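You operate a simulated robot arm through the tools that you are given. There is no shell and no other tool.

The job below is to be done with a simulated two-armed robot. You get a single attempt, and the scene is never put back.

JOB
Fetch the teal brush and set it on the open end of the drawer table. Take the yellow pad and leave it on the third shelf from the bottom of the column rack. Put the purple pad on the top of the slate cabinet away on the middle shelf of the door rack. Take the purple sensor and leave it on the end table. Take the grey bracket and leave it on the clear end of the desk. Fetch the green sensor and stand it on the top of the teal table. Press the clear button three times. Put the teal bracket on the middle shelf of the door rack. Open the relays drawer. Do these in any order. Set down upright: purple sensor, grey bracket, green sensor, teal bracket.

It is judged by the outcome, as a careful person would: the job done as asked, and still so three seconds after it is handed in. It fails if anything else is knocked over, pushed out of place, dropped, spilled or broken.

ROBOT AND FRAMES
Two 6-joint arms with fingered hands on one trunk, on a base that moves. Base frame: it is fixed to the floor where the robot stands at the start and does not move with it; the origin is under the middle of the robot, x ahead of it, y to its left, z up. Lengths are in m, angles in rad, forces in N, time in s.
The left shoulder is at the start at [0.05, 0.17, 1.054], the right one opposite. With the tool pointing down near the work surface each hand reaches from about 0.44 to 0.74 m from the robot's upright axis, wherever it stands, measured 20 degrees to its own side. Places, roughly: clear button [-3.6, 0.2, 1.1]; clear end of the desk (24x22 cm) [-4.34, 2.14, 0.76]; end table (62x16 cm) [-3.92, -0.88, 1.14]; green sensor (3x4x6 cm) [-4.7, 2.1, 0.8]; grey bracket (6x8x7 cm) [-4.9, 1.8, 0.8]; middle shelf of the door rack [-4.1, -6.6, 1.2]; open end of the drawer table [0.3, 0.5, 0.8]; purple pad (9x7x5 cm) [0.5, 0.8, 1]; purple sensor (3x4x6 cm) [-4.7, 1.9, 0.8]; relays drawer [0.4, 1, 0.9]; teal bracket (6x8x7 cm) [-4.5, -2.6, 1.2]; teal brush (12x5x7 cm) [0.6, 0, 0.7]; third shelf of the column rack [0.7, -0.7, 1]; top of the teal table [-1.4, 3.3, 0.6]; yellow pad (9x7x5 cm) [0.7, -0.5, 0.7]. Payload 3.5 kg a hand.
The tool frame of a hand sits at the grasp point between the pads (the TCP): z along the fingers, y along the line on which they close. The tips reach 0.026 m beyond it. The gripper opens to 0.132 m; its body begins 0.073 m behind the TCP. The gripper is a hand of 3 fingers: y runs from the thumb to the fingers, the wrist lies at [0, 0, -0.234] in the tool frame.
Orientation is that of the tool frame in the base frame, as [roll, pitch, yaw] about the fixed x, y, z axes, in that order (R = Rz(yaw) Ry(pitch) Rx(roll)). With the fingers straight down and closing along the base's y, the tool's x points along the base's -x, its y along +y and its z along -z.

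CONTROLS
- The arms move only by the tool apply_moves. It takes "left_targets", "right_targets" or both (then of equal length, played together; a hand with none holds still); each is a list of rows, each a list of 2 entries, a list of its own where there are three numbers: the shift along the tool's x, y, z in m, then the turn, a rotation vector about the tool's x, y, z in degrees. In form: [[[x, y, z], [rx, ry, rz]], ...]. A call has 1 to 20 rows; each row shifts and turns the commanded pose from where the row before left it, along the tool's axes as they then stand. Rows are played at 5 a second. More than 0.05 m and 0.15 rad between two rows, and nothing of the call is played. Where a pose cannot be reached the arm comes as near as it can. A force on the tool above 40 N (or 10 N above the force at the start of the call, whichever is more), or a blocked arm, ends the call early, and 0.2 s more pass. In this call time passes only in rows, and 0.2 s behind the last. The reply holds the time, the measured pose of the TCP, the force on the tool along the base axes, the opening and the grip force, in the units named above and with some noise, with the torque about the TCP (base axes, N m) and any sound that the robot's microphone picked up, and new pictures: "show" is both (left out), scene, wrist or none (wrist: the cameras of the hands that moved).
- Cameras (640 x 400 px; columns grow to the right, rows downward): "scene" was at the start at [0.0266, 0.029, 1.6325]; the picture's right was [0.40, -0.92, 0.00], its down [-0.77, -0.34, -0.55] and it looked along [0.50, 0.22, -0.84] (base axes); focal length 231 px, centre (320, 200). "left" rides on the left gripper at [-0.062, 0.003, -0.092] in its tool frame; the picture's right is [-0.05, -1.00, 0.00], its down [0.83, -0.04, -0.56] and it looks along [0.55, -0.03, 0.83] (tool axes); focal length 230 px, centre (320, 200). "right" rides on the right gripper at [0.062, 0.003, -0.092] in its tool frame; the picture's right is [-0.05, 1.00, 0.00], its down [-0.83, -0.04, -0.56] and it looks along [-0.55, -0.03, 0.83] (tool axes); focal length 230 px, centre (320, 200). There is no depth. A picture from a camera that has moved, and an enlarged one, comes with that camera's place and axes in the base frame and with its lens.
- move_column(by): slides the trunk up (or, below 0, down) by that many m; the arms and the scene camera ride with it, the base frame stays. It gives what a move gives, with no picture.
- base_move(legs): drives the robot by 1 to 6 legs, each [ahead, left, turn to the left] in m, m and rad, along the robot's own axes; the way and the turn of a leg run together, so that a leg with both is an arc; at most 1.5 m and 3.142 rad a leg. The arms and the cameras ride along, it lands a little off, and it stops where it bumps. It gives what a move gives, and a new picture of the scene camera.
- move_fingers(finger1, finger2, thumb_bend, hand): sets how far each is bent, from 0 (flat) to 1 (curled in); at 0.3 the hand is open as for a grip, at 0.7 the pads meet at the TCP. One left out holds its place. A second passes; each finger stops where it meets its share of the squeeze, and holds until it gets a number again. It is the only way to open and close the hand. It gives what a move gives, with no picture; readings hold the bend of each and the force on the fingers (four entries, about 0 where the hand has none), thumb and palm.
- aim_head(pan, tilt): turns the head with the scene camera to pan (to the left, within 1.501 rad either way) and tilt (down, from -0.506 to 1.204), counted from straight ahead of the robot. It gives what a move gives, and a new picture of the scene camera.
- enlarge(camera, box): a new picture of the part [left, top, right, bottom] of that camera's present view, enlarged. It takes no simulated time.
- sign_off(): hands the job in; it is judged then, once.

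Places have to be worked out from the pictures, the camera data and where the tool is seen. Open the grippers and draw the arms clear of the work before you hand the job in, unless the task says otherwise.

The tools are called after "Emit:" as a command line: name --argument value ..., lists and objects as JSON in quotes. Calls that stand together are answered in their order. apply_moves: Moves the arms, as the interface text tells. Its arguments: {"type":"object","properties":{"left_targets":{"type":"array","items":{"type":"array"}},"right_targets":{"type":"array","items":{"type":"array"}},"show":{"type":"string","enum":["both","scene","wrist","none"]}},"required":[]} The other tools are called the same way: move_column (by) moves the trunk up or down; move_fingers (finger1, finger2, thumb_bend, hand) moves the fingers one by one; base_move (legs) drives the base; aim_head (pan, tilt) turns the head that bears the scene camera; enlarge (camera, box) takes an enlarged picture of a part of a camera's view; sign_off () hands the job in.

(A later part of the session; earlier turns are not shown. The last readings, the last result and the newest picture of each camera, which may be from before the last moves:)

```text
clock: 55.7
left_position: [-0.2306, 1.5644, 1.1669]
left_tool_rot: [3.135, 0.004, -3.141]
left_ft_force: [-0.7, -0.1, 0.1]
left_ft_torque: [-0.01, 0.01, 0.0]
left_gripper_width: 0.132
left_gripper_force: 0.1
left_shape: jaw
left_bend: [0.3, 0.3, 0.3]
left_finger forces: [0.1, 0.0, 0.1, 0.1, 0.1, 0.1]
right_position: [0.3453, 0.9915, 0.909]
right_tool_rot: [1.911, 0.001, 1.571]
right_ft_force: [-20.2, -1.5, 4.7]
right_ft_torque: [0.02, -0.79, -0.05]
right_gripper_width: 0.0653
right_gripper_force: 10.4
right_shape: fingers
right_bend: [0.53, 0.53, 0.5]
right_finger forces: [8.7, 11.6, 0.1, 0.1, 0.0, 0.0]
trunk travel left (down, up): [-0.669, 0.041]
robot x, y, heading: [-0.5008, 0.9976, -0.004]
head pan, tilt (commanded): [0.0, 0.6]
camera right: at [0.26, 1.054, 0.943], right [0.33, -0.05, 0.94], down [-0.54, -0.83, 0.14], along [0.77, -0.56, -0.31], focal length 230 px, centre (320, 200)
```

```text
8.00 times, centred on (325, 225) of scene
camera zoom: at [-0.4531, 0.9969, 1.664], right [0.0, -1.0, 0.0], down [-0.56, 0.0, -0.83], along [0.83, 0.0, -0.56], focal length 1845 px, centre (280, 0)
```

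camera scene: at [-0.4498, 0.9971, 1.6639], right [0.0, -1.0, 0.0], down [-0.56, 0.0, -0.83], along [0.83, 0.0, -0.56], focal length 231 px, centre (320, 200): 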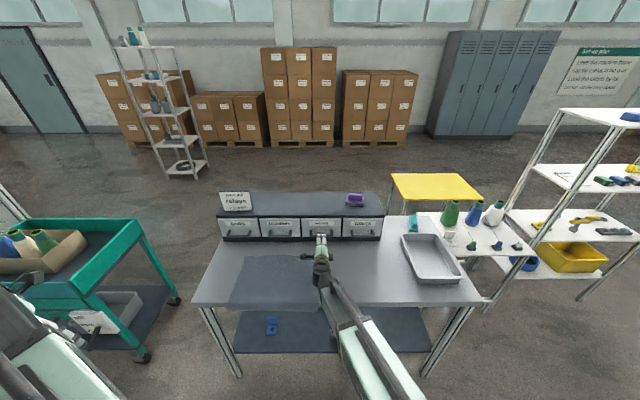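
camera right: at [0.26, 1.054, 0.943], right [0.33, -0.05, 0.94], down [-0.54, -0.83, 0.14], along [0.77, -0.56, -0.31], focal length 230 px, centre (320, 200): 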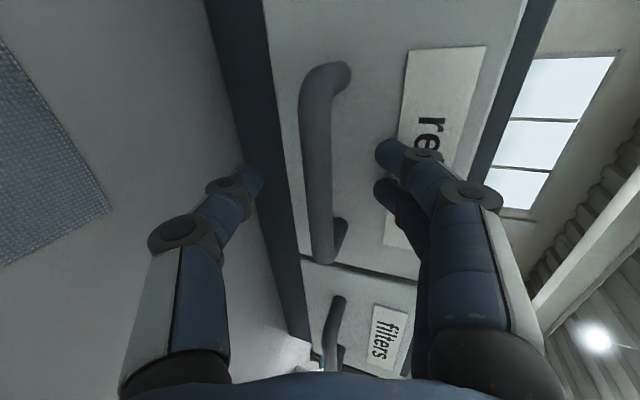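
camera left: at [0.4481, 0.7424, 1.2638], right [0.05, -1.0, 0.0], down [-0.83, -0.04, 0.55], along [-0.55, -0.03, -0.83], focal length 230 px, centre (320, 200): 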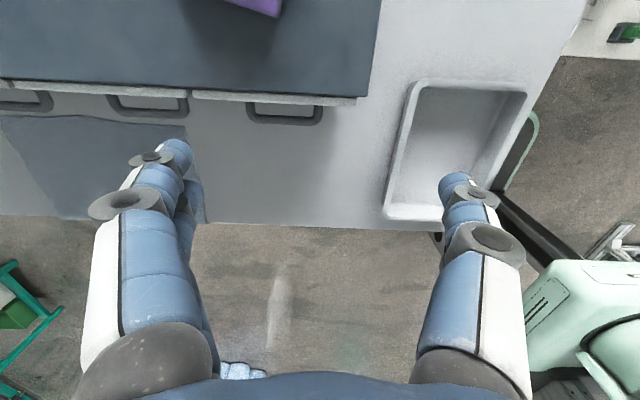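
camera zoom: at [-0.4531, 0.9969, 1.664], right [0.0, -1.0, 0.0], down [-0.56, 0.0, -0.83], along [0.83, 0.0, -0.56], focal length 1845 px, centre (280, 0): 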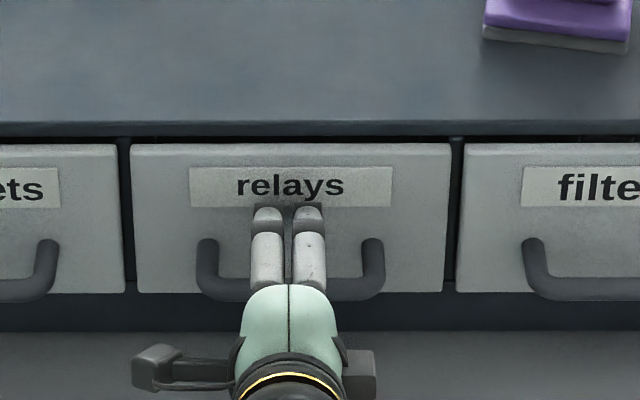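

The fingertips touch the drawer front (20 N). I back off 7 mm so the bar is between the pads, then close the hand on it.

Emit:
apply_moves --right_targets '[[[0, 0, -0.007], [0, 0, 0]], [[0, 0, 0], [0, 0, 0]]]' --show "none"

Emit:
move_fingers --hand "right" --finger1 0.78 --finger2 0.78 --thumb_bend 0.78

Emit:
enlarge --camera "right" --box '[160, 60, 480, 280]'

```text
clock: 56.3
left_position: [-0.2267, 1.5652, 1.1675]
left_tool_rot: [3.136, 0.003, 3.141]
left_ft_force: [-0.1, 0.6, -0.6]
left_ft_torque: [0.03, 0.01, 0.02]
left_gripper_width: 0.1318
left_gripper_force: 0.1
left_shape: jaw
left_bend: [0.3, 0.3, 0.3]
left_finger forces: [0.0, 0.0, 0.1, 0.0, 0.1, 0.0]
right_position: [0.3409, 0.9901, 0.9092]
right_tool_rot: [1.913, -0.001, 1.572]
right_ft_force: [-0.5, -0.8, 0.1]
right_ft_torque: [-0.01, 0.0, 0.01]
right_gripper_width: 0.0672
right_gripper_force: 0.0
right_shape: fingers
right_bend: [0.5, 0.5, 0.5]
right_finger forces: [0.0, 0.1, 0.0, 0.0, 0.0, 0.0]
trunk travel left (down, up): [-0.669, 0.041]
robot x, y, heading: [-0.5043, 0.9946, -0.0]
head pan, tilt (commanded): [0.0, 0.6]
```

```text
clock: 57.3
left_position: [-0.2276, 1.5645, 1.166]
left_tool_rot: [3.135, 0.003, 3.141]
left_ft_force: [0.5, 0.0, 1.2]
left_ft_torque: [-0.01, 0.02, 0.0]
left_gripper_width: 0.132
left_gripper_force: 0.1
left_shape: jaw
left_bend: [0.3, 0.3, 0.3]
left_finger forces: [0.1, 0.0, 0.0, 0.1, 0.0, 0.0]
right_position: [0.3395, 0.9904, 0.9085]
right_tool_rot: [1.915, 0.0, 1.571]
right_ft_force: [-0.6, -0.1, -6.4]
right_ft_torque: [0.01, -0.08, 0.03]
right_gripper_width: 0.0001
right_gripper_force: 2.7
right_shape: fingers
right_bend: [0.77, 0.77, 0.73]
right_finger forces: [0.0, 0.1, 0.0, 0.1, 5.6, 0.0]
trunk travel left (down, up): [-0.669, 0.041]
robot x, y, heading: [-0.5003, 0.9926, -0.001]
head pan, tilt (commanded): [0.0, 0.6]
```

```text
1.82 times, centred on (320, 170) of right
camera zoom: at [0.2551, 1.0535, 0.9432], right [0.34, -0.05, 0.94], down [-0.54, -0.83, 0.15], along [0.77, -0.56, -0.31], focal length 418 px, centre (320, 254)
```

zoom: 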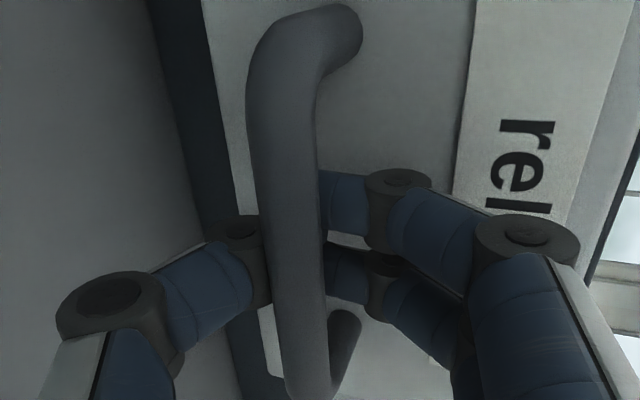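

The fingers have closed behind the bar, hooking it. I pull straight back (−x) by 4 cm to test.

Emit:
apply_moves --right_targets '[[[0, -0.0034, -0.0094], [0, 0, 0]], [[0, -0.0034, -0.0094], [0, 0, 0]], [[0, -0.0034, -0.0094], [0, 0, 0]], [[0, -0.0034, -0.0094], [0, 0, 0]], [[0, 0, 0], [0, 0, 0]]]' --show "both"

```text
clock: 58.5
left_position: [-0.2261, 1.5645, 1.1666]
left_tool_rot: [3.137, 0.0, 3.14]
left_ft_force: [-0.7, -0.1, -0.3]
left_ft_torque: [0.0, 0.0, -0.03]
left_gripper_width: 0.1322
left_gripper_force: 0.0
left_shape: jaw
left_bend: [0.3, 0.3, 0.3]
left_finger forces: [0.0, 0.0, 0.1, 0.1, 0.1, 0.0]
right_position: [0.3004, 0.9908, 0.9098]
right_tool_rot: [1.916, 0.0, 1.57]
right_ft_force: [-0.7, 0.7, -11.3]
right_ft_torque: [0.01, -0.08, -0.01]
right_gripper_width: 0.0
right_gripper_force: 4.6
right_shape: fingers
right_bend: [0.77, 0.77, 0.73]
right_finger forces: [0.0, 0.0, 0.1, 0.1, 9.0, 0.0]
trunk travel left (down, up): [-0.669, 0.041]
robot x, y, heading: [-0.5032, 0.9953, -0.003]
head pan, tilt (commanded): [0.0, 0.6]
camera scene: at [-0.4483, 0.9972, 1.6638], right [0.0, -1.0, 0.0], down [-0.57, 0.0, -0.82], along [0.82, 0.0, -0.57], focal length 231 px, centre (320, 200)
camera right: at [0.2163, 1.0532, 0.9445], right [0.34, -0.05, 0.94], down [-0.54, -0.83, 0.15], along [0.77, -0.55, -0.31], focal length 230 px, centre (320, 200)
```

scene: 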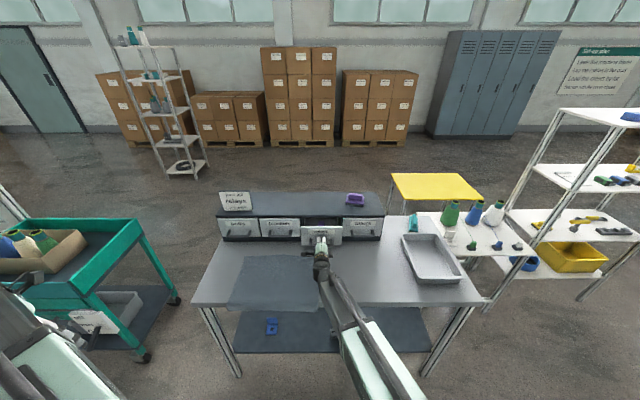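
right: 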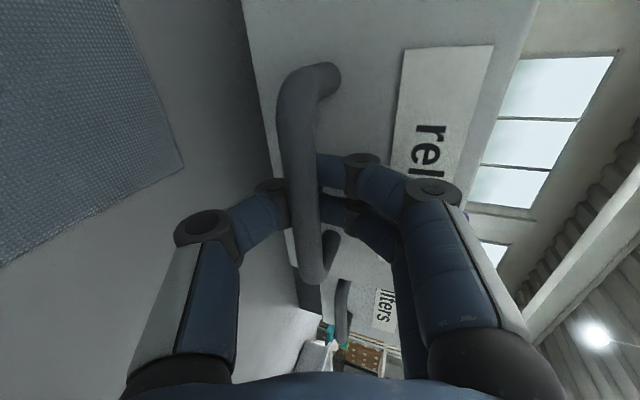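

The drawer follows. I keep pulling another 12 cm while watching the force.

Emit:
apply_moves --right_targets '[[[0, -0.0051, -0.0141], [0, 0, 0]], [[0, -0.0051, -0.0141], [0, 0, 0]], [[0, -0.0051, -0.0141], [0, 0, 0]], [[0, -0.0051, -0.0141], [0, 0, 0]], [[0, -0.0051, -0.0141], [0, 0, 0]], [[0, -0.0051, -0.0141], [0, 0, 0]], [[0, -0.0051, -0.0141], [0, 0, 0]], [[0, -0.0051, -0.0141], [0, 0, 0]], [[0, 0, 0], [0, 0, 0]]]' --show "both"

```text
clock: 60.5
left_position: [-0.2239, 1.5639, 1.1669]
left_tool_rot: [3.136, 0.0, 3.141]
left_ft_force: [1.0, 0.1, -1.4]
left_ft_torque: [0.01, 0.0, 0.01]
left_gripper_width: 0.1319
left_gripper_force: 0.0
left_shape: jaw
left_bend: [0.3, 0.3, 0.3]
left_finger forces: [0.1, 0.1, 0.0, 0.0, 0.1, 0.0]
right_position: [0.1828, 0.9893, 0.9098]
right_tool_rot: [1.915, 0.0, 1.571]
right_ft_force: [25.4, -1.4, -10.8]
right_ft_torque: [-0.02, -0.18, -0.04]
right_gripper_width: 0.0005
right_gripper_force: 14.5
right_shape: fingers
right_bend: [0.76, 0.76, 0.7]
right_finger forces: [6.3, 6.6, 0.0, 0.0, 16.7, 0.0]
trunk travel left (down, up): [-0.669, 0.041]
robot x, y, heading: [-0.5026, 0.9962, -0.004]
head pan, tilt (commanded): [0.0, 0.6]
camera scene: at [-0.4451, 0.9969, 1.6637], right [0.0, -1.0, 0.0], down [-0.57, 0.0, -0.82], along [0.82, 0.0, -0.57], focal length 231 px, centre (320, 200)
camera right: at [0.0987, 1.0532, 0.9441], right [0.34, -0.05, 0.94], down [-0.54, -0.83, 0.15], along [0.77, -0.56, -0.31], focal length 230 px, centre (320, 200)
```

scene: 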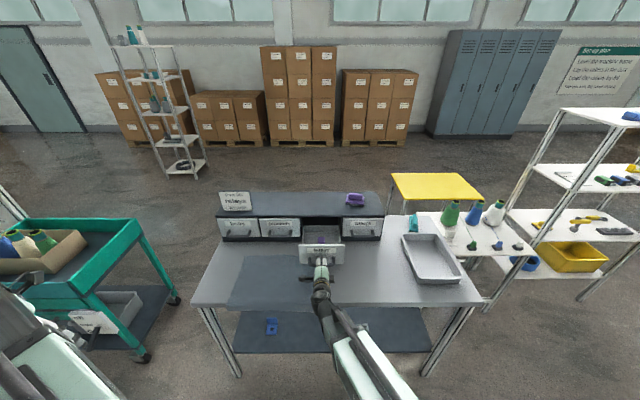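
right: 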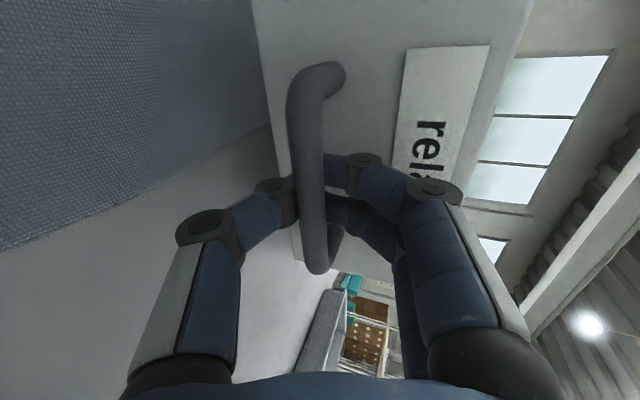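

The drawer is out about 15 cm and meets its stop (25 N). I ease forward 4 mm, open the hand and back away along the tool axis.

Emit:
apply_moves --right_targets '[[[0, 0.0014, 0.0038], [0, 0, 0]], [[0, 0, 0], [0, 0, 0]]]' --show "none"

Emit:
move_fingers --hand "right" --finger1 0.5 --finger2 0.5 --thumb_bend 0.5

Emit:
enlarge --camera "right" --box '[160, 60, 480, 280]'

```text
clock: 61.1
left_position: [-0.2265, 1.5646, 1.1663]
left_tool_rot: [3.137, 0.001, -3.141]
left_ft_force: [0.5, -0.1, 0.3]
left_ft_torque: [0.0, -0.02, 0.03]
left_gripper_width: 0.1321
left_gripper_force: 0.0
left_shape: jaw
left_bend: [0.3, 0.3, 0.3]
left_finger forces: [0.0, 0.0, 0.0, 0.1, 0.0, 0.0]
right_position: [0.1855, 0.9896, 0.9095]
right_tool_rot: [1.917, -0.001, 1.567]
right_ft_force: [10.3, -5.6, -10.6]
right_ft_torque: [-0.05, -0.12, 0.03]
right_gripper_width: 0.0
right_gripper_force: 12.4
right_shape: fingers
right_bend: [0.76, 0.76, 0.71]
right_finger forces: [3.6, 3.8, 0.0, 0.1, 15.7, 0.1]
trunk travel left (down, up): [-0.669, 0.041]
robot x, y, heading: [-0.5011, 0.9954, -0.005]
head pan, tilt (commanded): [0.0, 0.6]
```

```text
clock: 62.1
left_position: [-0.2283, 1.5643, 1.1672]
left_tool_rot: [3.137, 0.004, 3.141]
left_ft_force: [-0.2, -0.3, 0.9]
left_ft_torque: [-0.05, -0.02, 0.01]
left_gripper_width: 0.1318
left_gripper_force: 0.0
left_shape: jaw
left_bend: [0.3, 0.3, 0.3]
left_finger forces: [0.0, 0.1, 0.0, 0.0, 0.1, 0.0]
right_position: [0.185, 0.992, 0.9113]
right_tool_rot: [1.914, 0.0, 1.57]
right_ft_force: [0.3, -0.3, 0.3]
right_ft_torque: [-0.03, 0.01, 0.01]
right_gripper_width: 0.0672
right_gripper_force: 0.0
right_shape: fingers
right_bend: [0.5, 0.5, 0.5]
right_finger forces: [0.0, 0.0, 0.1, 0.0, 0.1, 0.0]
trunk travel left (down, up): [-0.669, 0.041]
robot x, y, heading: [-0.4991, 0.9966, -0.002]
head pan, tilt (commanded): [0.0, 0.6]
```

```text
1.82 times, centred on (320, 170) of right
camera zoom: at [0.0995, 1.0545, 0.9452], right [0.34, -0.05, 0.94], down [-0.54, -0.83, 0.15], along [0.77, -0.55, -0.31], focal length 418 px, centre (320, 254)
```

zoom: 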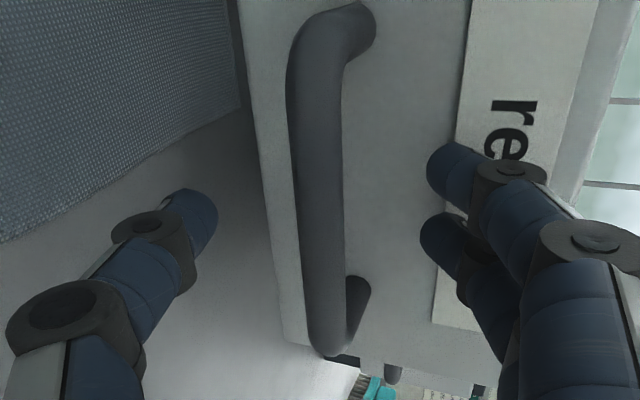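

The hand is free of the bar. I back straight out 8 cm, then raise and look at the opened drawer.

Emit:
apply_moves --right_targets '[[[0, 0, -0.03], [0, 0, 0]], [[0, 0, -0.03], [0, 0, 0]], [[0, 0.02, -0.03], [0, 0, 0]], [[0, 0.045, 0], [0, 0, 0]], [[0, 0.045, 0], [0, 0, 0]], [[0, 0.045, 0], [0, 0, 0]], [[0, 0.04, 0], [0, 0, 0]], [[0, 0, 0], [0, 0, 0]]]' --show "both"

Emit:
enlarge --camera "scene" --box '[220, 180, 420, 300]'

```text
clock: 63.9
left_position: [-0.2269, 1.5649, 1.1676]
left_tool_rot: [3.136, 0.004, -3.141]
left_ft_force: [0.5, -0.4, 0.0]
left_ft_torque: [-0.01, 0.0, -0.01]
left_gripper_width: 0.1321
left_gripper_force: 0.0
left_shape: jaw
left_bend: [0.3, 0.3, 0.3]
left_finger forces: [0.0, 0.0, 0.0, 0.0, 0.1, 0.0]
right_position: [0.1813, 0.9989, 1.1188]
right_tool_rot: [1.915, 0.0, 1.57]
right_ft_force: [0.2, 0.2, 0.7]
right_ft_torque: [-0.05, 0.01, -0.01]
right_gripper_width: 0.0675
right_gripper_force: 0.0
right_shape: fingers
right_bend: [0.5, 0.5, 0.5]
right_finger forces: [0.1, 0.1, 0.1, 0.0, 0.0, 0.1]
right hand out of reach, approached as far as the arm can: row 3
trunk travel left (down, up): [-0.669, 0.041]
robot x, y, heading: [-0.5003, 0.9977, -0.002]
head pan, tilt (commanded): [0.0, 0.6]
camera scene: at [-0.4496, 0.997, 1.6638], right [0.0, -1.0, 0.0], down [-0.56, 0.0, -0.83], along [0.83, 0.0, -0.56], focal length 231 px, centre (320, 200)
camera right: at [0.0972, 1.0616, 1.1527], right [0.34, -0.05, 0.94], down [-0.54, -0.83, 0.15], along [0.77, -0.56, -0.31], focal length 230 px, centre (320, 200)
```

scene: 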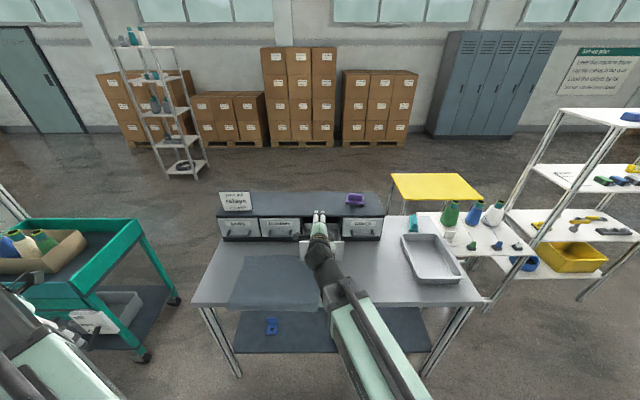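
right: 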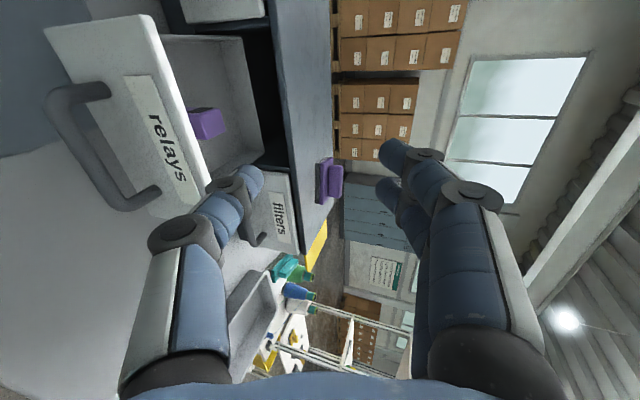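

```text
3.20 times, centred on (320, 240) of scene
camera zoom: at [-0.4496, 0.997, 1.6638], right [0.0, -1.0, 0.0], down [-0.56, 0.0, -0.83], along [0.83, 0.0, -0.56], focal length 738 px, centre (320, 72)
```

zoom: 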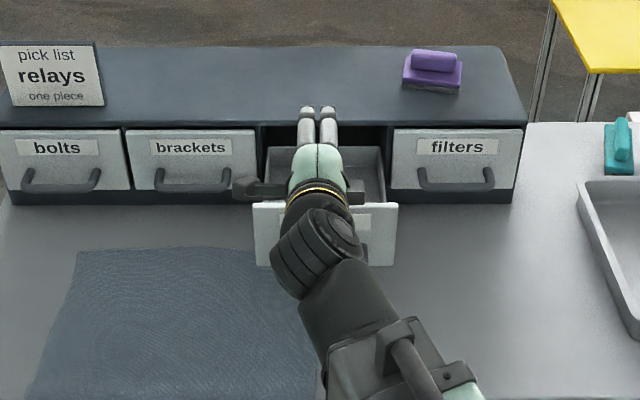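

The relays drawer is open to its stop. Now I turn the right hand back to pointing down and draw it in close for driving to the column rack.

Emit:
apply_moves --right_targets '[[[0, 0, 0], [7.78, 0, 0]], [[0, 0, 0], [7.78, 0, 0]], [[0, 0, 0], [7.78, 0, 0]], [[0, 0, 0], [7.78, 0, 0]], [[0, 0, 0], [7.78, 0, 0]], [[0, 0, 0], [7.78, 0, 0]], [[0, 0, 0], [7.78, 0, 0]], [[0, 0, 0], [7.78, 0, 0]], [[0, 0, 0], [7.78, 0, 0]], [[-0.03, -0.0325, -0.004], [0, 0, 0]], [[-0.03, -0.0325, -0.004], [0, 0, 0]], [[-0.03, -0.0325, -0.004], [0, 0, 0]], [[-0.03, -0.0325, -0.004], [0, 0, 0]], [[-0.03, -0.0325, -0.004], [0, 0, 0]], [[-0.03, -0.0325, -0.004], [0, 0, 0]], [[-0.03, -0.0325, -0.004], [0, 0, 0]], [[0, 0, 0], [0, 0, 0]]]' --show "none"

Emit:
base_move --legs '[[-0.2, 0, 0], [0, -1.4, 0]]'

```text
clock: 67.5
left_position: [-0.2267, 1.5659, 1.1654]
left_tool_rot: [3.138, 0.003, -3.141]
left_ft_force: [0.2, 0.2, -0.7]
left_ft_torque: [0.04, -0.01, -0.01]
left_gripper_width: 0.132
left_gripper_force: 0.0
left_shape: jaw
left_bend: [0.3, 0.3, 0.3]
left_finger forces: [0.0, 0.0, 0.0, 0.0, 0.1, 0.0]
right_position: [-0.047, 0.7878, 1.1429]
right_tool_rot: [3.134, 0.0, 1.571]
right_ft_force: [-0.2, -0.1, 0.5]
right_ft_torque: [0.0, -0.01, 0.0]
right_gripper_width: 0.0674
right_gripper_force: 0.0
right_shape: fingers
right_bend: [0.5, 0.5, 0.5]
right_finger forces: [0.0, 0.0, 0.1, 0.1, 0.0, 0.0]
trunk travel left (down, up): [-0.669, 0.041]
robot x, y, heading: [-0.502, 0.9961, -0.005]
head pan, tilt (commanded): [0.0, 0.6]
```

```text
clock: 75.8
left_position: [-0.4301, 0.1505, 1.1676]
left_tool_rot: [3.136, 0.003, -3.133]
left_ft_force: [0.0, -0.3, -0.7]
left_ft_torque: [0.01, 0.03, -0.01]
left_gripper_width: 0.1318
left_gripper_force: 0.0
left_shape: jaw
left_bend: [0.3, 0.3, 0.3]
left_finger forces: [0.0, 0.0, 0.0, 0.1, 0.0, 0.1]
right_position: [-0.242, -0.6256, 1.1434]
right_tool_rot: [3.134, -0.001, 1.577]
right_ft_force: [-0.4, 0.0, -0.6]
right_ft_torque: [0.0, -0.02, -0.01]
right_gripper_width: 0.0674
right_gripper_force: 0.1
right_shape: fingers
right_bend: [0.5, 0.5, 0.5]
right_finger forces: [0.0, 0.1, 0.0, 0.0, 0.1, 0.0]
trunk travel left (down, up): [-0.669, 0.041]
robot x, y, heading: [-0.6983, -0.4209, 0.008]
head pan, tilt (commanded): [0.0, 0.6]
camera scene: at [-0.6476, -0.4191, 1.6638], right [0.01, -1.0, 0.0], down [-0.56, 0.0, -0.83], along [0.83, 0.01, -0.56], focal length 231 px, centre (320, 200)
```

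scene: 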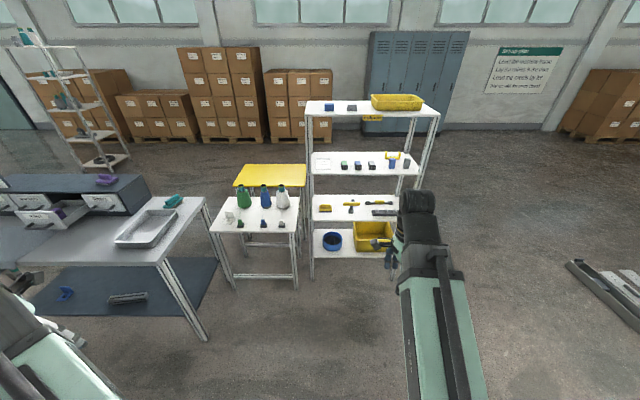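

Good front view of the column rack. I enlarge it to locate the pad and free space on the third shelf.

Emit:
enlarge --camera "scene" --box '[290, 80, 450, 280]'

Emit:
enlarge --camera "scene" --box '[300, 140, 430, 225]'

```text
2.00 times, centred on (370, 180) of scene
camera zoom: at [-0.6476, -0.4191, 1.6638], right [0.01, -1.0, 0.0], down [-0.56, 0.0, -0.83], along [0.83, 0.01, -0.56], focal length 461 px, centre (220, 240)
```

zoom: 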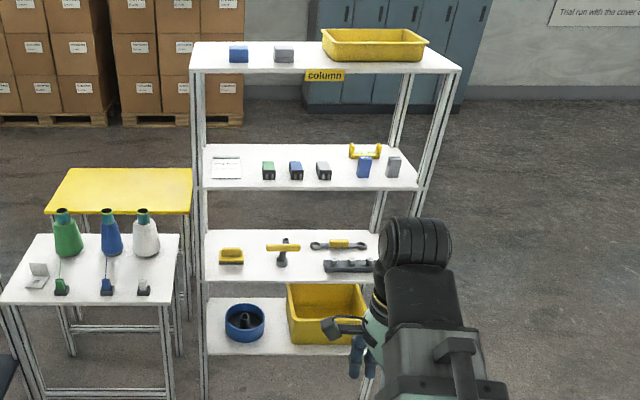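

```text
4.71 times, centred on (365, 182) of scene
camera zoom: at [-0.6476, -0.4191, 1.6638], right [0.01, -1.0, 0.0], down [-0.56, 0.0, -0.83], along [0.83, 0.01, -0.56], focal length 1086 px, centre (108, 282)
```

zoom: 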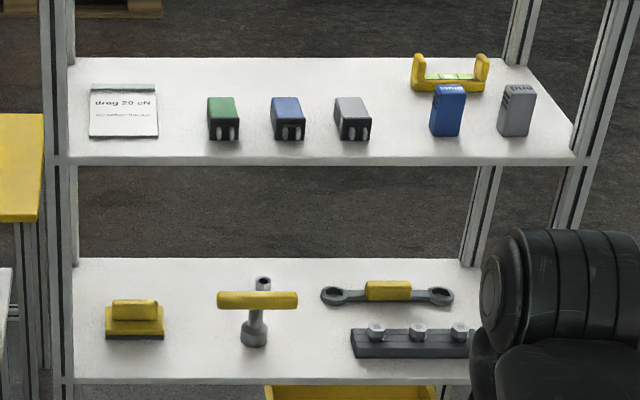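

The pad sits near (0.68, -0.435) on the second shelf (~0.65 m). I drive to about (0.0, -0.62) facing the rack.

Emit:
base_move --legs '[[0.68, -0.2, -0.008]]'

Emit:
enlarge --camera "scene" --box '[200, 80, 440, 280]'

```text
clock: 79.6
left_position: [0.2664, -0.0592, 1.1678]
left_tool_rot: [3.137, 0.003, 3.122]
left_ft_force: [-0.3, -0.8, -0.4]
left_ft_torque: [-0.01, -0.03, 0.0]
left_gripper_width: 0.1319
left_gripper_force: 0.1
left_shape: jaw
left_bend: [0.3, 0.3, 0.3]
left_finger forces: [0.1, 0.0, 0.1, 0.1, 0.1, 0.1]
right_position: [0.4341, -0.8396, 1.1445]
right_tool_rot: [3.133, 0.0, 1.551]
right_ft_force: [-0.2, 0.2, 0.7]
right_ft_torque: [-0.03, 0.05, 0.02]
right_gripper_width: 0.0673
right_gripper_force: 0.0
right_shape: fingers
right_bend: [0.5, 0.5, 0.5]
right_finger forces: [0.1, 0.0, 0.1, 0.1, 0.0, 0.0]
trunk travel left (down, up): [-0.669, 0.041]
robot x, y, heading: [-0.0175, -0.6261, -0.02]
head pan, tilt (commanded): [0.0, 0.6]
camera scene: at [0.0339, -0.6238, 1.6638], right [-0.02, -1.0, 0.0], down [-0.57, 0.01, -0.82], along [0.82, -0.02, -0.57], focal length 231 px, centre (320, 200)
```

scene: 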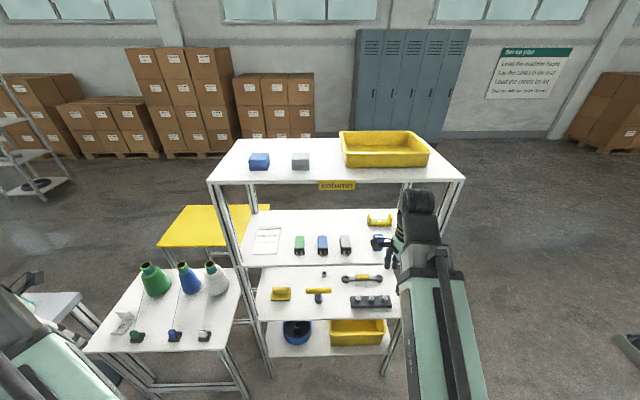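

```text
2.00 times, centred on (320, 180) of scene
camera zoom: at [0.0339, -0.6238, 1.6638], right [-0.02, -1.0, 0.0], down [-0.57, 0.01, -0.82], along [0.82, -0.02, -0.57], focal length 461 px, centre (320, 240)
```

zoom: 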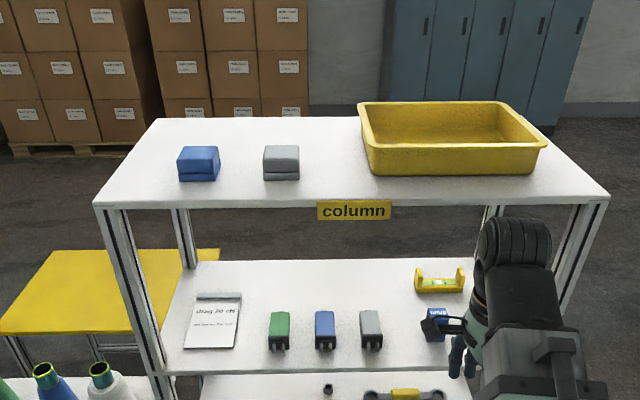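

Triangulated: second shelf z≈0.664, third shelf z≈1.024 (x 0.565–0.878); free strip on the third shelf lies behind the small blocks at x≈0.70–0.87. I back off 8 cm to give the left arm room, square up, and bring the left hand in front of the rack.

Emit:
base_move --legs '[[-0.085, 0, 0.02]]'

Emit:
apply_moves --left_targets '[[[-0.028, -0.0385, 0], [0, 0, 0]], [[-0.028, -0.0385, 0], [0, 0, 0]], [[-0.028, -0.0385, 0], [0, 0, 0]], [[-0.028, -0.0385, 0], [0, 0, 0]], [[-0.028, -0.0385, 0], [0, 0, 0]], [[-0.028, -0.0385, 0], [0, 0, 0]], [[-0.028, -0.0385, 0], [0, 0, 0]], [[-0.028, -0.0385, 0], [0, 0, 0]], [[-0.028, -0.0385, 0], [0, 0, 0]], [[-0.02, -0.03, 0], [0, 0, 0]], [[0, 0, 0], [0, 0, 0]]]' --show "both"

```text
clock: 80.7
left_position: [0.1705, -0.054, 1.1669]
left_tool_rot: [3.137, 0.007, 3.141]
left_ft_force: [-0.8, 0.8, 0.9]
left_ft_torque: [-0.03, -0.03, -0.02]
left_gripper_width: 0.1321
left_gripper_force: 0.1
left_shape: jaw
left_bend: [0.3, 0.3, 0.3]
left_finger forces: [0.0, 0.1, 0.1, 0.0, 0.0, 0.1]
right_position: [0.3518, -0.8305, 1.1435]
right_tool_rot: [3.132, 0.001, 1.57]
right_ft_force: [-0.1, 0.8, 1.0]
right_ft_torque: [-0.01, -0.07, -0.02]
right_gripper_width: 0.0673
right_gripper_force: 0.1
right_shape: fingers
right_bend: [0.5, 0.5, 0.5]
right_finger forces: [0.1, 0.1, 0.0, 0.0, 0.1, 0.1]
trunk travel left (down, up): [-0.669, 0.041]
robot x, y, heading: [-0.1025, -0.6279, -0.002]
head pan, tilt (commanded): [0.0, 0.6]
camera scene: at [-0.0533, -0.6216, 1.6639], right [0.0, -1.0, 0.0], down [-0.56, 0.0, -0.83], along [0.83, 0.0, -0.56], focal length 231 px, centre (320, 200)
```

scene: 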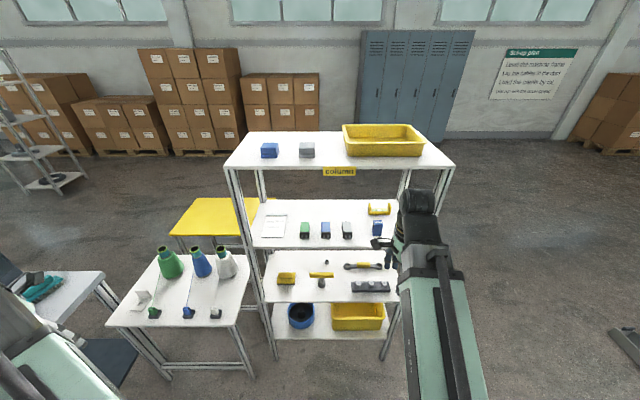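

```text
clock: 83.1
left_position: [0.4471, -0.4247, 1.1511]
left_tool_rot: [3.137, 0.005, -3.141]
left_ft_force: [0.6, -0.1, -0.6]
left_ft_torque: [-0.03, 0.01, 0.02]
left_gripper_width: 0.132
left_gripper_force: 0.0
left_shape: jaw
left_bend: [0.3, 0.3, 0.3]
left_finger forces: [0.0, 0.0, 0.0, 0.0, 0.1, 0.0]
left hand out of reach, approached as far as the arm can: row 1, 2, 3
right_position: [0.3533, -0.8296, 1.1447]
right_tool_rot: [3.134, 0.0, 1.569]
right_ft_force: [-0.1, 0.2, 0.1]
right_ft_torque: [0.04, 0.0, 0.02]
right_gripper_width: 0.0673
right_gripper_force: 0.1
right_shape: fingers
right_bend: [0.5, 0.5, 0.5]
right_finger forces: [0.0, 0.1, 0.0, 0.0, 0.0, 0.1]
trunk travel left (down, up): [-0.669, 0.041]
robot x, y, heading: [-0.1002, -0.6215, -0.002]
head pan, tilt (commanded): [0.0, 0.6]
camera scene: at [-0.0509, -0.6215, 1.6638], right [0.0, -1.0, 0.0], down [-0.56, 0.0, -0.83], along [0.83, 0.0, -0.56], focal length 231 px, centre (320, 200)
camera left: at [0.5108, -0.4216, 1.2435], right [0.05, -1.0, 0.0], down [-0.83, -0.05, 0.55], along [-0.55, -0.03, -0.83], focal length 230 px, centre (320, 200)
```

scene: 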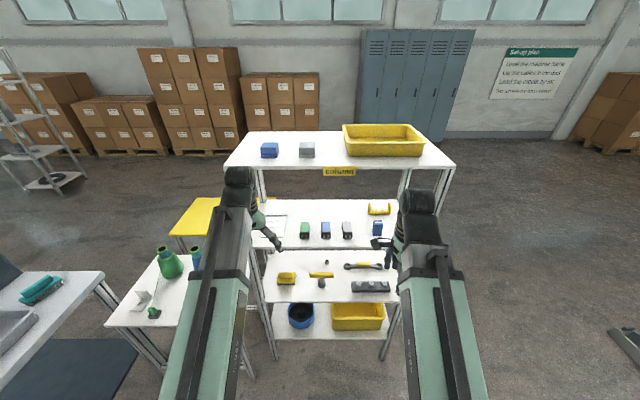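
left: 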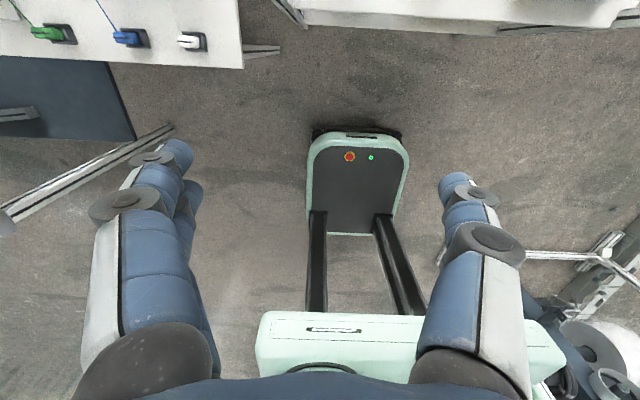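

The left hand is in front of the rack. I zoom the scene on the second shelf to refine the pad's position.

Emit:
enlarge --camera "scene" --box '[250, 190, 410, 310]'

```text
3.33 times, centred on (330, 250) of scene
camera zoom: at [-0.0509, -0.6215, 1.6638], right [0.0, -1.0, 0.0], down [-0.56, 0.0, -0.83], along [0.83, 0.0, -0.56], focal length 769 px, centre (287, 33)
```

zoom: 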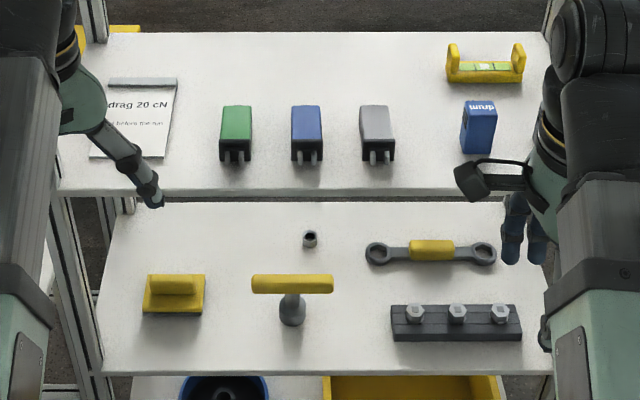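

Pad centre refined to about (0.69, -0.452), base on the shelf at z≈0.665, 9 cm along y. I tilt the left hand 45° forward (closing along y).

Emit:
apply_moves --left_targets '[[[0, 0, 0], [0, -7.5, 0]], [[0, 0, 0], [0, -7.5, 0]], [[0, 0, 0], [0, -7.5, 0]], [[0, 0, 0], [0, -7.5, 0]], [[0, 0, 0], [0, -7.5, 0]], [[0, 0, 0], [0, -7.5, 0]], [[0, 0, 0], [0, 0, 0]]]' --show "both"

```text
clock: 84.7
left_position: [0.5063, -0.4198, 1.1759]
left_tool_rot: [3.136, 0.789, 3.135]
left_ft_force: [0.1, -0.1, 0.7]
left_ft_torque: [0.04, -0.01, -0.01]
left_gripper_width: 0.1318
left_gripper_force: 0.0
left_shape: jaw
left_bend: [0.3, 0.3, 0.3]
left_finger forces: [0.0, 0.0, 0.1, 0.0, 0.0, 0.0]
left hand out of reach, approached as far as the arm can: row 4, 5, 6
right_position: [0.354, -0.8298, 1.1453]
right_tool_rot: [3.131, 0.002, 1.571]
right_ft_force: [0.5, 0.7, 0.1]
right_ft_torque: [-0.03, 0.02, 0.0]
right_gripper_width: 0.067
right_gripper_force: 0.1
right_shape: fingers
right_bend: [0.5, 0.5, 0.5]
right_finger forces: [0.0, 0.1, 0.0, 0.0, 0.0, 0.1]
trunk travel left (down, up): [-0.669, 0.041]
robot x, y, heading: [-0.0995, -0.6221, -0.002]
head pan, tilt (commanded): [0.0, 0.6]
camera scene: at [-0.0509, -0.6217, 1.6638], right [0.0, -1.0, 0.0], down [-0.56, 0.0, -0.83], along [0.83, 0.0, -0.56], focal length 231 px, centre (320, 200)
camera left: at [0.4863, -0.4169, 1.2846], right [0.04, -1.0, 0.03], down [-0.98, -0.04, -0.2], along [0.2, -0.02, -0.98], focal length 230 px, centre (320, 200)
```

scene: 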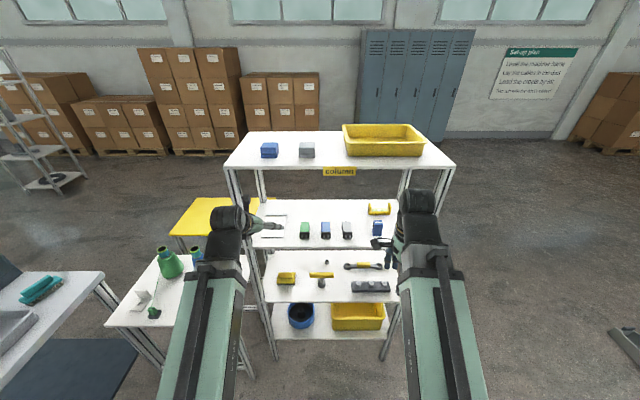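
left: 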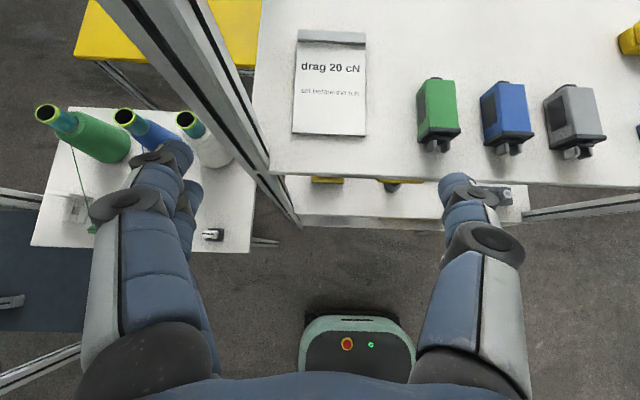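

The tilt is reached at (0.506, -0.42, 1.176). Now I lower straight down in front of the shelves to z≈0.83, keeping 2–3 cm ahead of the shelf edges.

Emit:
apply_moves --left_targets '[[[0.0277, -0.0036, 0.0275], [0, 0, 0]], [[0.0277, -0.0036, 0.0275], [0, 0, 0]], [[0.0277, -0.0036, 0.0275], [0, 0, 0]], [[0.0277, -0.0036, 0.0275], [0, 0, 0]], [[0.0277, -0.0036, 0.0275], [0, 0, 0]], [[0.0277, -0.0036, 0.0275], [0, 0, 0]], [[0.0277, -0.0036, 0.0275], [0, 0, 0]], [[0.0277, -0.0036, 0.0275], [0, 0, 0]], [[0.0277, -0.0036, 0.0275], [0, 0, 0]], [[0, 0, 0], [0, 0, 0]]]' --show "both"

```text
clock: 86.9
left_position: [0.5332, -0.4509, 0.83]
left_tool_rot: [3.134, 0.789, 3.137]
left_ft_force: [0.7, -0.2, -1.1]
left_ft_torque: [0.03, -0.04, 0.05]
left_gripper_width: 0.1319
left_gripper_force: 0.1
left_shape: jaw
left_bend: [0.3, 0.3, 0.3]
left_finger forces: [0.0, 0.0, 0.1, 0.0, 0.0, 0.0]
left hand out of reach, approached as far as the arm can: row 1, 2, 3
right_position: [0.3533, -0.83, 1.1441]
right_tool_rot: [3.132, 0.0, 1.569]
right_ft_force: [0.6, -0.1, 1.2]
right_ft_torque: [-0.02, 0.0, 0.0]
right_gripper_width: 0.0676
right_gripper_force: 0.0
right_shape: fingers
right_bend: [0.5, 0.5, 0.5]
right_finger forces: [0.1, 0.0, 0.1, 0.1, 0.0, 0.1]
trunk travel left (down, up): [-0.669, 0.041]
robot x, y, heading: [-0.1003, -0.624, -0.002]
head pan, tilt (commanded): [0.0, 0.6]
camera scene: at [-0.0509, -0.6217, 1.6638], right [0.0, -1.0, 0.0], down [-0.56, 0.0, -0.83], along [0.83, 0.0, -0.56], focal length 231 px, centre (320, 200)
camera left: at [0.5134, -0.4484, 0.9391], right [0.04, -1.0, 0.03], down [-0.98, -0.04, -0.2], along [0.2, -0.02, -0.98], focal length 230 px, centre (320, 200)
```

scene: 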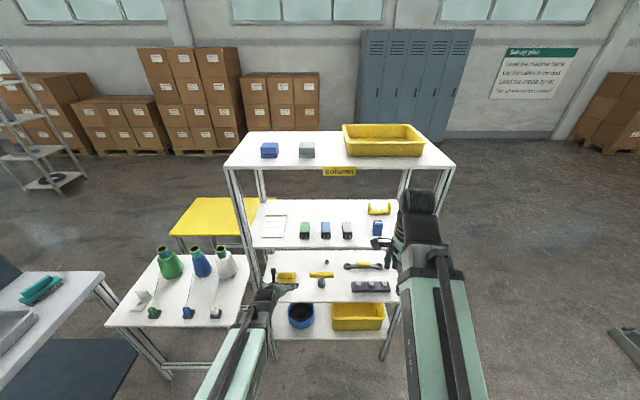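
left: 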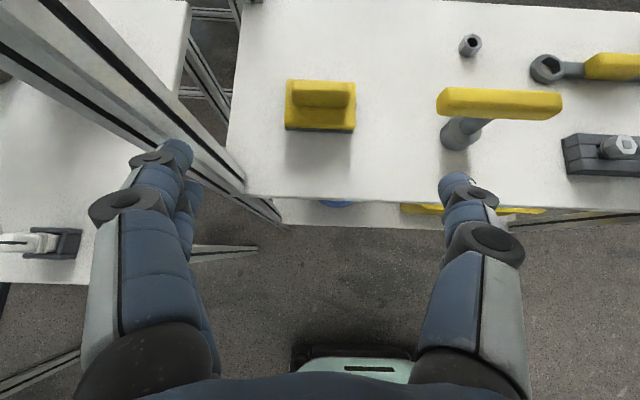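

The wrist camera shows the pad at (0.685, -0.451); the front post stands at y≈-0.365 and a T-handle tool at y≈-0.576. I narrow the left hand to ~11 cm and slide in above the pad at y≈-0.465.

Emit:
move_fingers --hand "left" --finger1 0.37 --finger2 0.37 --thumb_bend 0.37

Emit:
apply_moves --left_targets '[[[0.0195, -0.007, 0.0194], [0, 0, 0]], [[0.0195, -0.007, 0.0194], [0, 0, 0]], [[-0.0265, 0, 0.0267], [0, 0, 0]], [[-0.0265, 0, 0.0267], [0, 0, 0]], [[-0.0265, 0, 0.0267], [0, 0, 0]], [[-0.0265, 0, 0.0267], [0, 0, 0]], [[0, 0, 0], [0, 0, 0]]]' --show "both"

```text
clock: 87.9
left_position: [0.5342, -0.451, 0.8305]
left_tool_rot: [3.134, 0.789, 3.136]
left_ft_force: [0.5, 0.0, 0.4]
left_ft_torque: [0.02, 0.0, -0.03]
left_gripper_width: 0.1123
left_gripper_force: 0.0
left_shape: fingers
left_bend: [0.37, 0.37, 0.37]
left_finger forces: [0.0, 0.1, 0.0, 0.0, 0.1, 0.0]
right_position: [0.3527, -0.8301, 1.1458]
right_tool_rot: [3.132, 0.0, 1.571]
right_ft_force: [0.1, -0.6, 0.8]
right_ft_torque: [-0.01, -0.03, 0.0]
right_gripper_width: 0.0672
right_gripper_force: 0.0
right_shape: fingers
right_bend: [0.5, 0.5, 0.5]
right_finger forces: [0.1, 0.0, 0.1, 0.0, 0.1, 0.1]
trunk travel left (down, up): [-0.669, 0.041]
robot x, y, heading: [-0.1041, -0.6254, -0.001]
head pan, tilt (commanded): [0.0, 0.6]
```

```text
clock: 89.5
left_position: [0.6854, -0.4624, 0.7761]
left_tool_rot: [3.133, 0.79, 3.136]
left_ft_force: [0.3, -0.1, 0.3]
left_ft_torque: [0.02, 0.04, 0.0]
left_gripper_width: 0.1123
left_gripper_force: 0.0
left_shape: fingers
left_bend: [0.37, 0.37, 0.37]
left_finger forces: [0.0, 0.0, 0.0, 0.1, 0.1, 0.0]
right_position: [0.3523, -0.8308, 1.1451]
right_tool_rot: [3.134, 0.0, 1.571]
right_ft_force: [0.2, -0.5, -0.6]
right_ft_torque: [0.03, -0.04, 0.01]
right_gripper_width: 0.0675
right_gripper_force: 0.1
right_shape: fingers
right_bend: [0.5, 0.5, 0.5]
right_finger forces: [0.0, 0.1, 0.0, 0.0, 0.0, 0.0]
trunk travel left (down, up): [-0.669, 0.041]
robot x, y, heading: [-0.099, -0.622, -0.003]
head pan, tilt (commanded): [0.0, 0.6]
camera scene: at [-0.051, -0.6217, 1.6639], right [0.0, -1.0, 0.0], down [-0.56, 0.0, -0.83], along [0.83, 0.0, -0.56], focal length 231 px, centre (320, 200)
camera left: at [0.6656, -0.4587, 0.8842], right [0.04, -1.0, 0.03], down [-0.98, -0.04, -0.2], along [0.2, -0.02, -0.98], focal length 230 px, centre (320, 200)
```

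scene: 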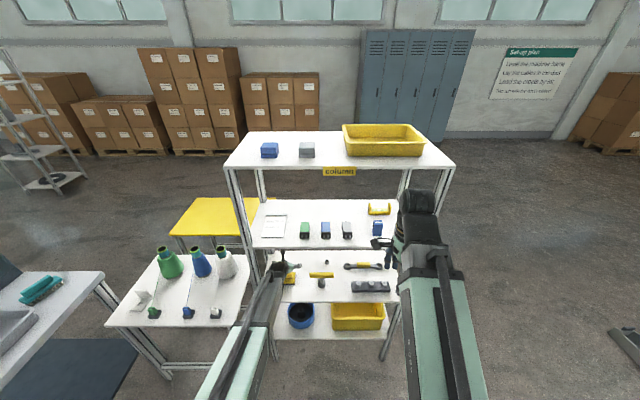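
left: 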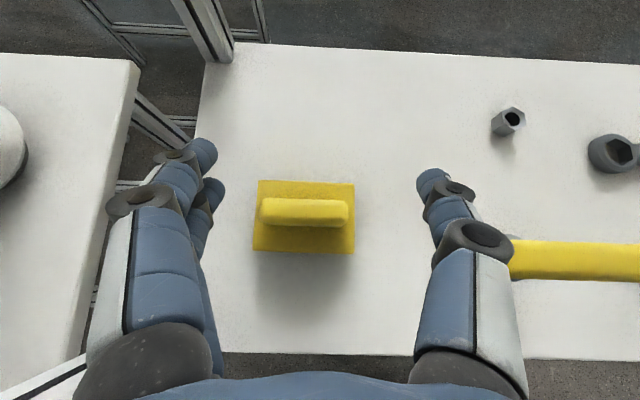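

Pad measured at (0.692, -0.449), 8.6 cm wide. I centre on it and go straight down to TCP z≈0.698.

Emit:
apply_moves --left_targets '[[[0, 0.0134, 0], [0, 0, 0]], [[0.0195, 0, 0.0194], [0, 0, 0]], [[0.0195, 0, 0.0194], [0, 0, 0]], [[0.0165, 0, 0.0164], [0, 0, 0]], [[0, 0, 0], [0, 0, 0]]]' --show "wrist"

```text
clock: 90.7
left_position: [0.6854, -0.4504, 0.6981]
left_tool_rot: [3.134, 0.788, 3.136]
left_ft_force: [0.4, -0.1, 0.2]
left_ft_torque: [0.01, 0.0, 0.0]
left_gripper_width: 0.1125
left_gripper_force: 0.0
left_shape: fingers
left_bend: [0.37, 0.37, 0.37]
left_finger forces: [0.0, 0.0, 0.0, 0.0, 0.0, 0.0]
right_position: [0.354, -0.8297, 1.1453]
right_tool_rot: [3.133, -0.001, 1.569]
right_ft_force: [0.2, -0.5, -0.1]
right_ft_torque: [-0.01, 0.01, 0.04]
right_gripper_width: 0.0676
right_gripper_force: 0.0
right_shape: fingers
right_bend: [0.5, 0.5, 0.5]
right_finger forces: [0.0, 0.0, 0.0, 0.0, 0.0, 0.0]
trunk travel left (down, up): [-0.669, 0.041]
robot x, y, heading: [-0.1005, -0.6226, 0.004]
head pan, tilt (commanded): [0.0, 0.6]
camera left: at [0.6649, -0.447, 0.8064], right [0.04, -1.0, 0.03], down [-0.98, -0.04, -0.2], along [0.2, -0.02, -0.98], focal length 230 px, centre (320, 200)
```

left: 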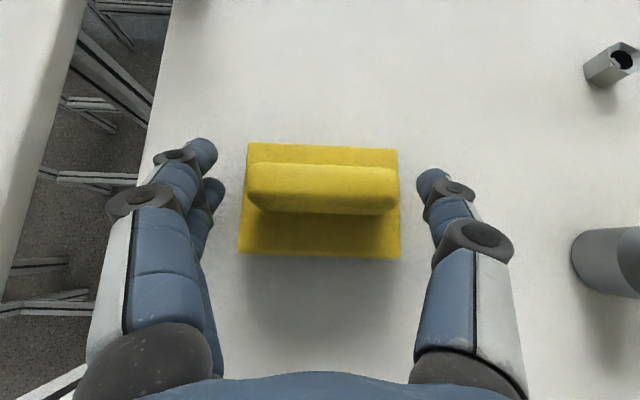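

The pad lies between the fingers with no contact. I close the left hand on its base.

Emit:
move_fingers --hand "left" --finger1 0.65 --finger2 0.65 --thumb_bend 0.65

Emit:
enlarge --camera "left" --box '[120, 80, 520, 330]'

```text
clock: 91.7
left_position: [0.6864, -0.4504, 0.6986]
left_tool_rot: [3.135, 0.789, 3.136]
left_ft_force: [1.0, 0.6, 3.5]
left_ft_torque: [-0.19, 0.0, -0.03]
left_gripper_width: 0.0702
left_gripper_force: 18.0
left_shape: fingers
left_bend: [0.56, 0.44, 0.51]
left_finger forces: [11.2, 8.2, 0.1, 0.1, 17.0, 0.1]
right_position: [0.3532, -0.8302, 1.1444]
right_tool_rot: [3.133, -0.001, 1.57]
right_ft_force: [0.4, 0.2, -0.9]
right_ft_torque: [0.01, 0.02, 0.0]
right_gripper_width: 0.0672
right_gripper_force: 0.2
right_shape: fingers
right_bend: [0.5, 0.5, 0.5]
right_finger forces: [0.0, 0.0, 0.0, 0.0, 0.0, 0.1]
trunk travel left (down, up): [-0.669, 0.041]
robot x, y, heading: [-0.1008, -0.6212, -0.001]
head pan, tilt (commanded): [0.0, 0.6]
```

```text
1.60 times, centred on (320, 205) of left
camera zoom: at [0.665, -0.4468, 0.8071], right [0.04, -1.0, 0.03], down [-0.98, -0.04, -0.2], along [0.2, -0.02, -0.98], focal length 368 px, centre (320, 192)
```

zoom: 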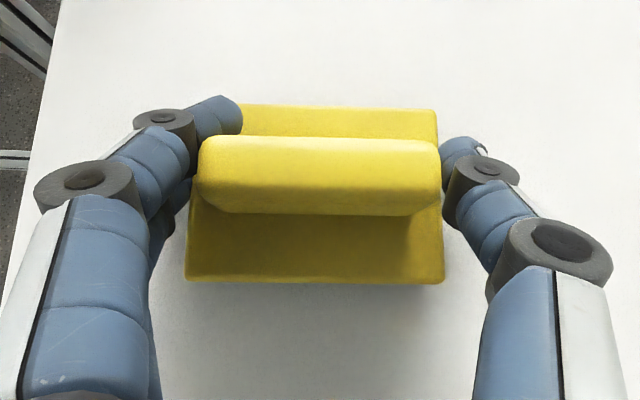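

The hand holds the pad at 17 N (one finger bears on the handle end). I lift 2 cm as a test.

Emit:
apply_moves --left_targets '[[[-0.0071, 0, -0.0071], [0, 0, 0]], [[-0.0071, 0, -0.0071], [0, 0, 0]], [[0, 0, 0], [0, 0, 0]]]' --show "both"

```text
clock: 92.5
left_position: [0.6847, -0.4493, 0.7185]
left_tool_rot: [3.133, 0.789, 3.134]
left_ft_force: [-0.5, 0.0, -0.4]
left_ft_torque: [0.03, 0.03, -0.04]
left_gripper_width: 0.0604
left_gripper_force: 15.5
left_shape: fingers
left_bend: [0.57, 0.45, 0.53]
left_finger forces: [7.7, 7.7, 0.1, 0.0, 16.6, 0.0]
right_position: [0.3548, -0.8296, 1.1444]
right_tool_rot: [3.131, 0.0, 1.571]
right_ft_force: [1.0, -0.1, 0.1]
right_ft_torque: [0.0, -0.01, -0.03]
right_gripper_width: 0.0673
right_gripper_force: 0.1
right_shape: fingers
right_bend: [0.5, 0.5, 0.5]
right_finger forces: [0.0, 0.1, 0.0, 0.1, 0.0, 0.0]
trunk travel left (down, up): [-0.669, 0.041]
robot x, y, heading: [-0.1005, -0.6199, -0.0]
head pan, tilt (commanded): [0.0, 0.6]
camera scene: at [-0.0506, -0.6217, 1.6638], right [0.0, -1.0, 0.0], down [-0.57, 0.0, -0.83], along [0.83, 0.0, -0.57], focal length 231 px, centre (320, 200)
camera left: at [0.6648, -0.4464, 0.8263], right [0.04, -1.0, 0.03], down [-0.98, -0.04, -0.2], along [0.2, -0.02, -0.98], focal length 230 px, centre (320, 200)
```

scene: 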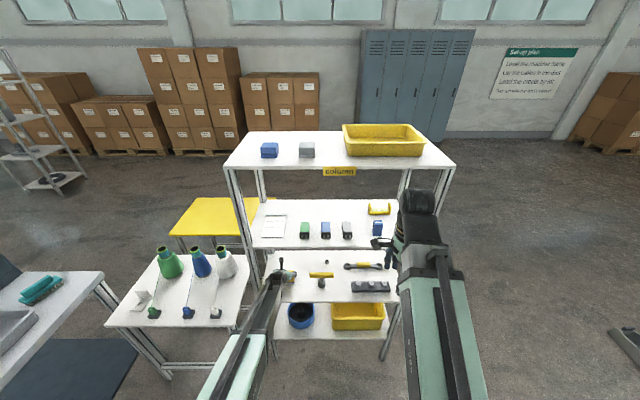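
left: 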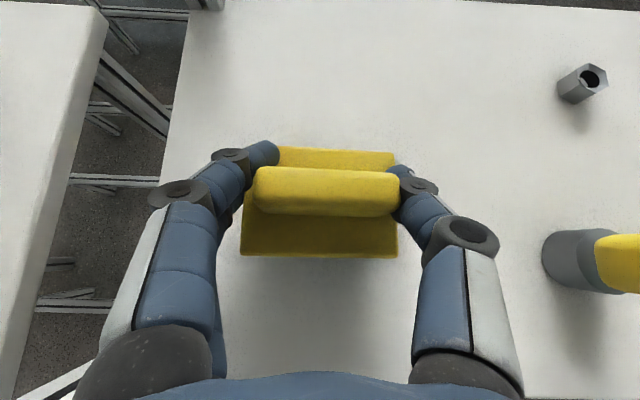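

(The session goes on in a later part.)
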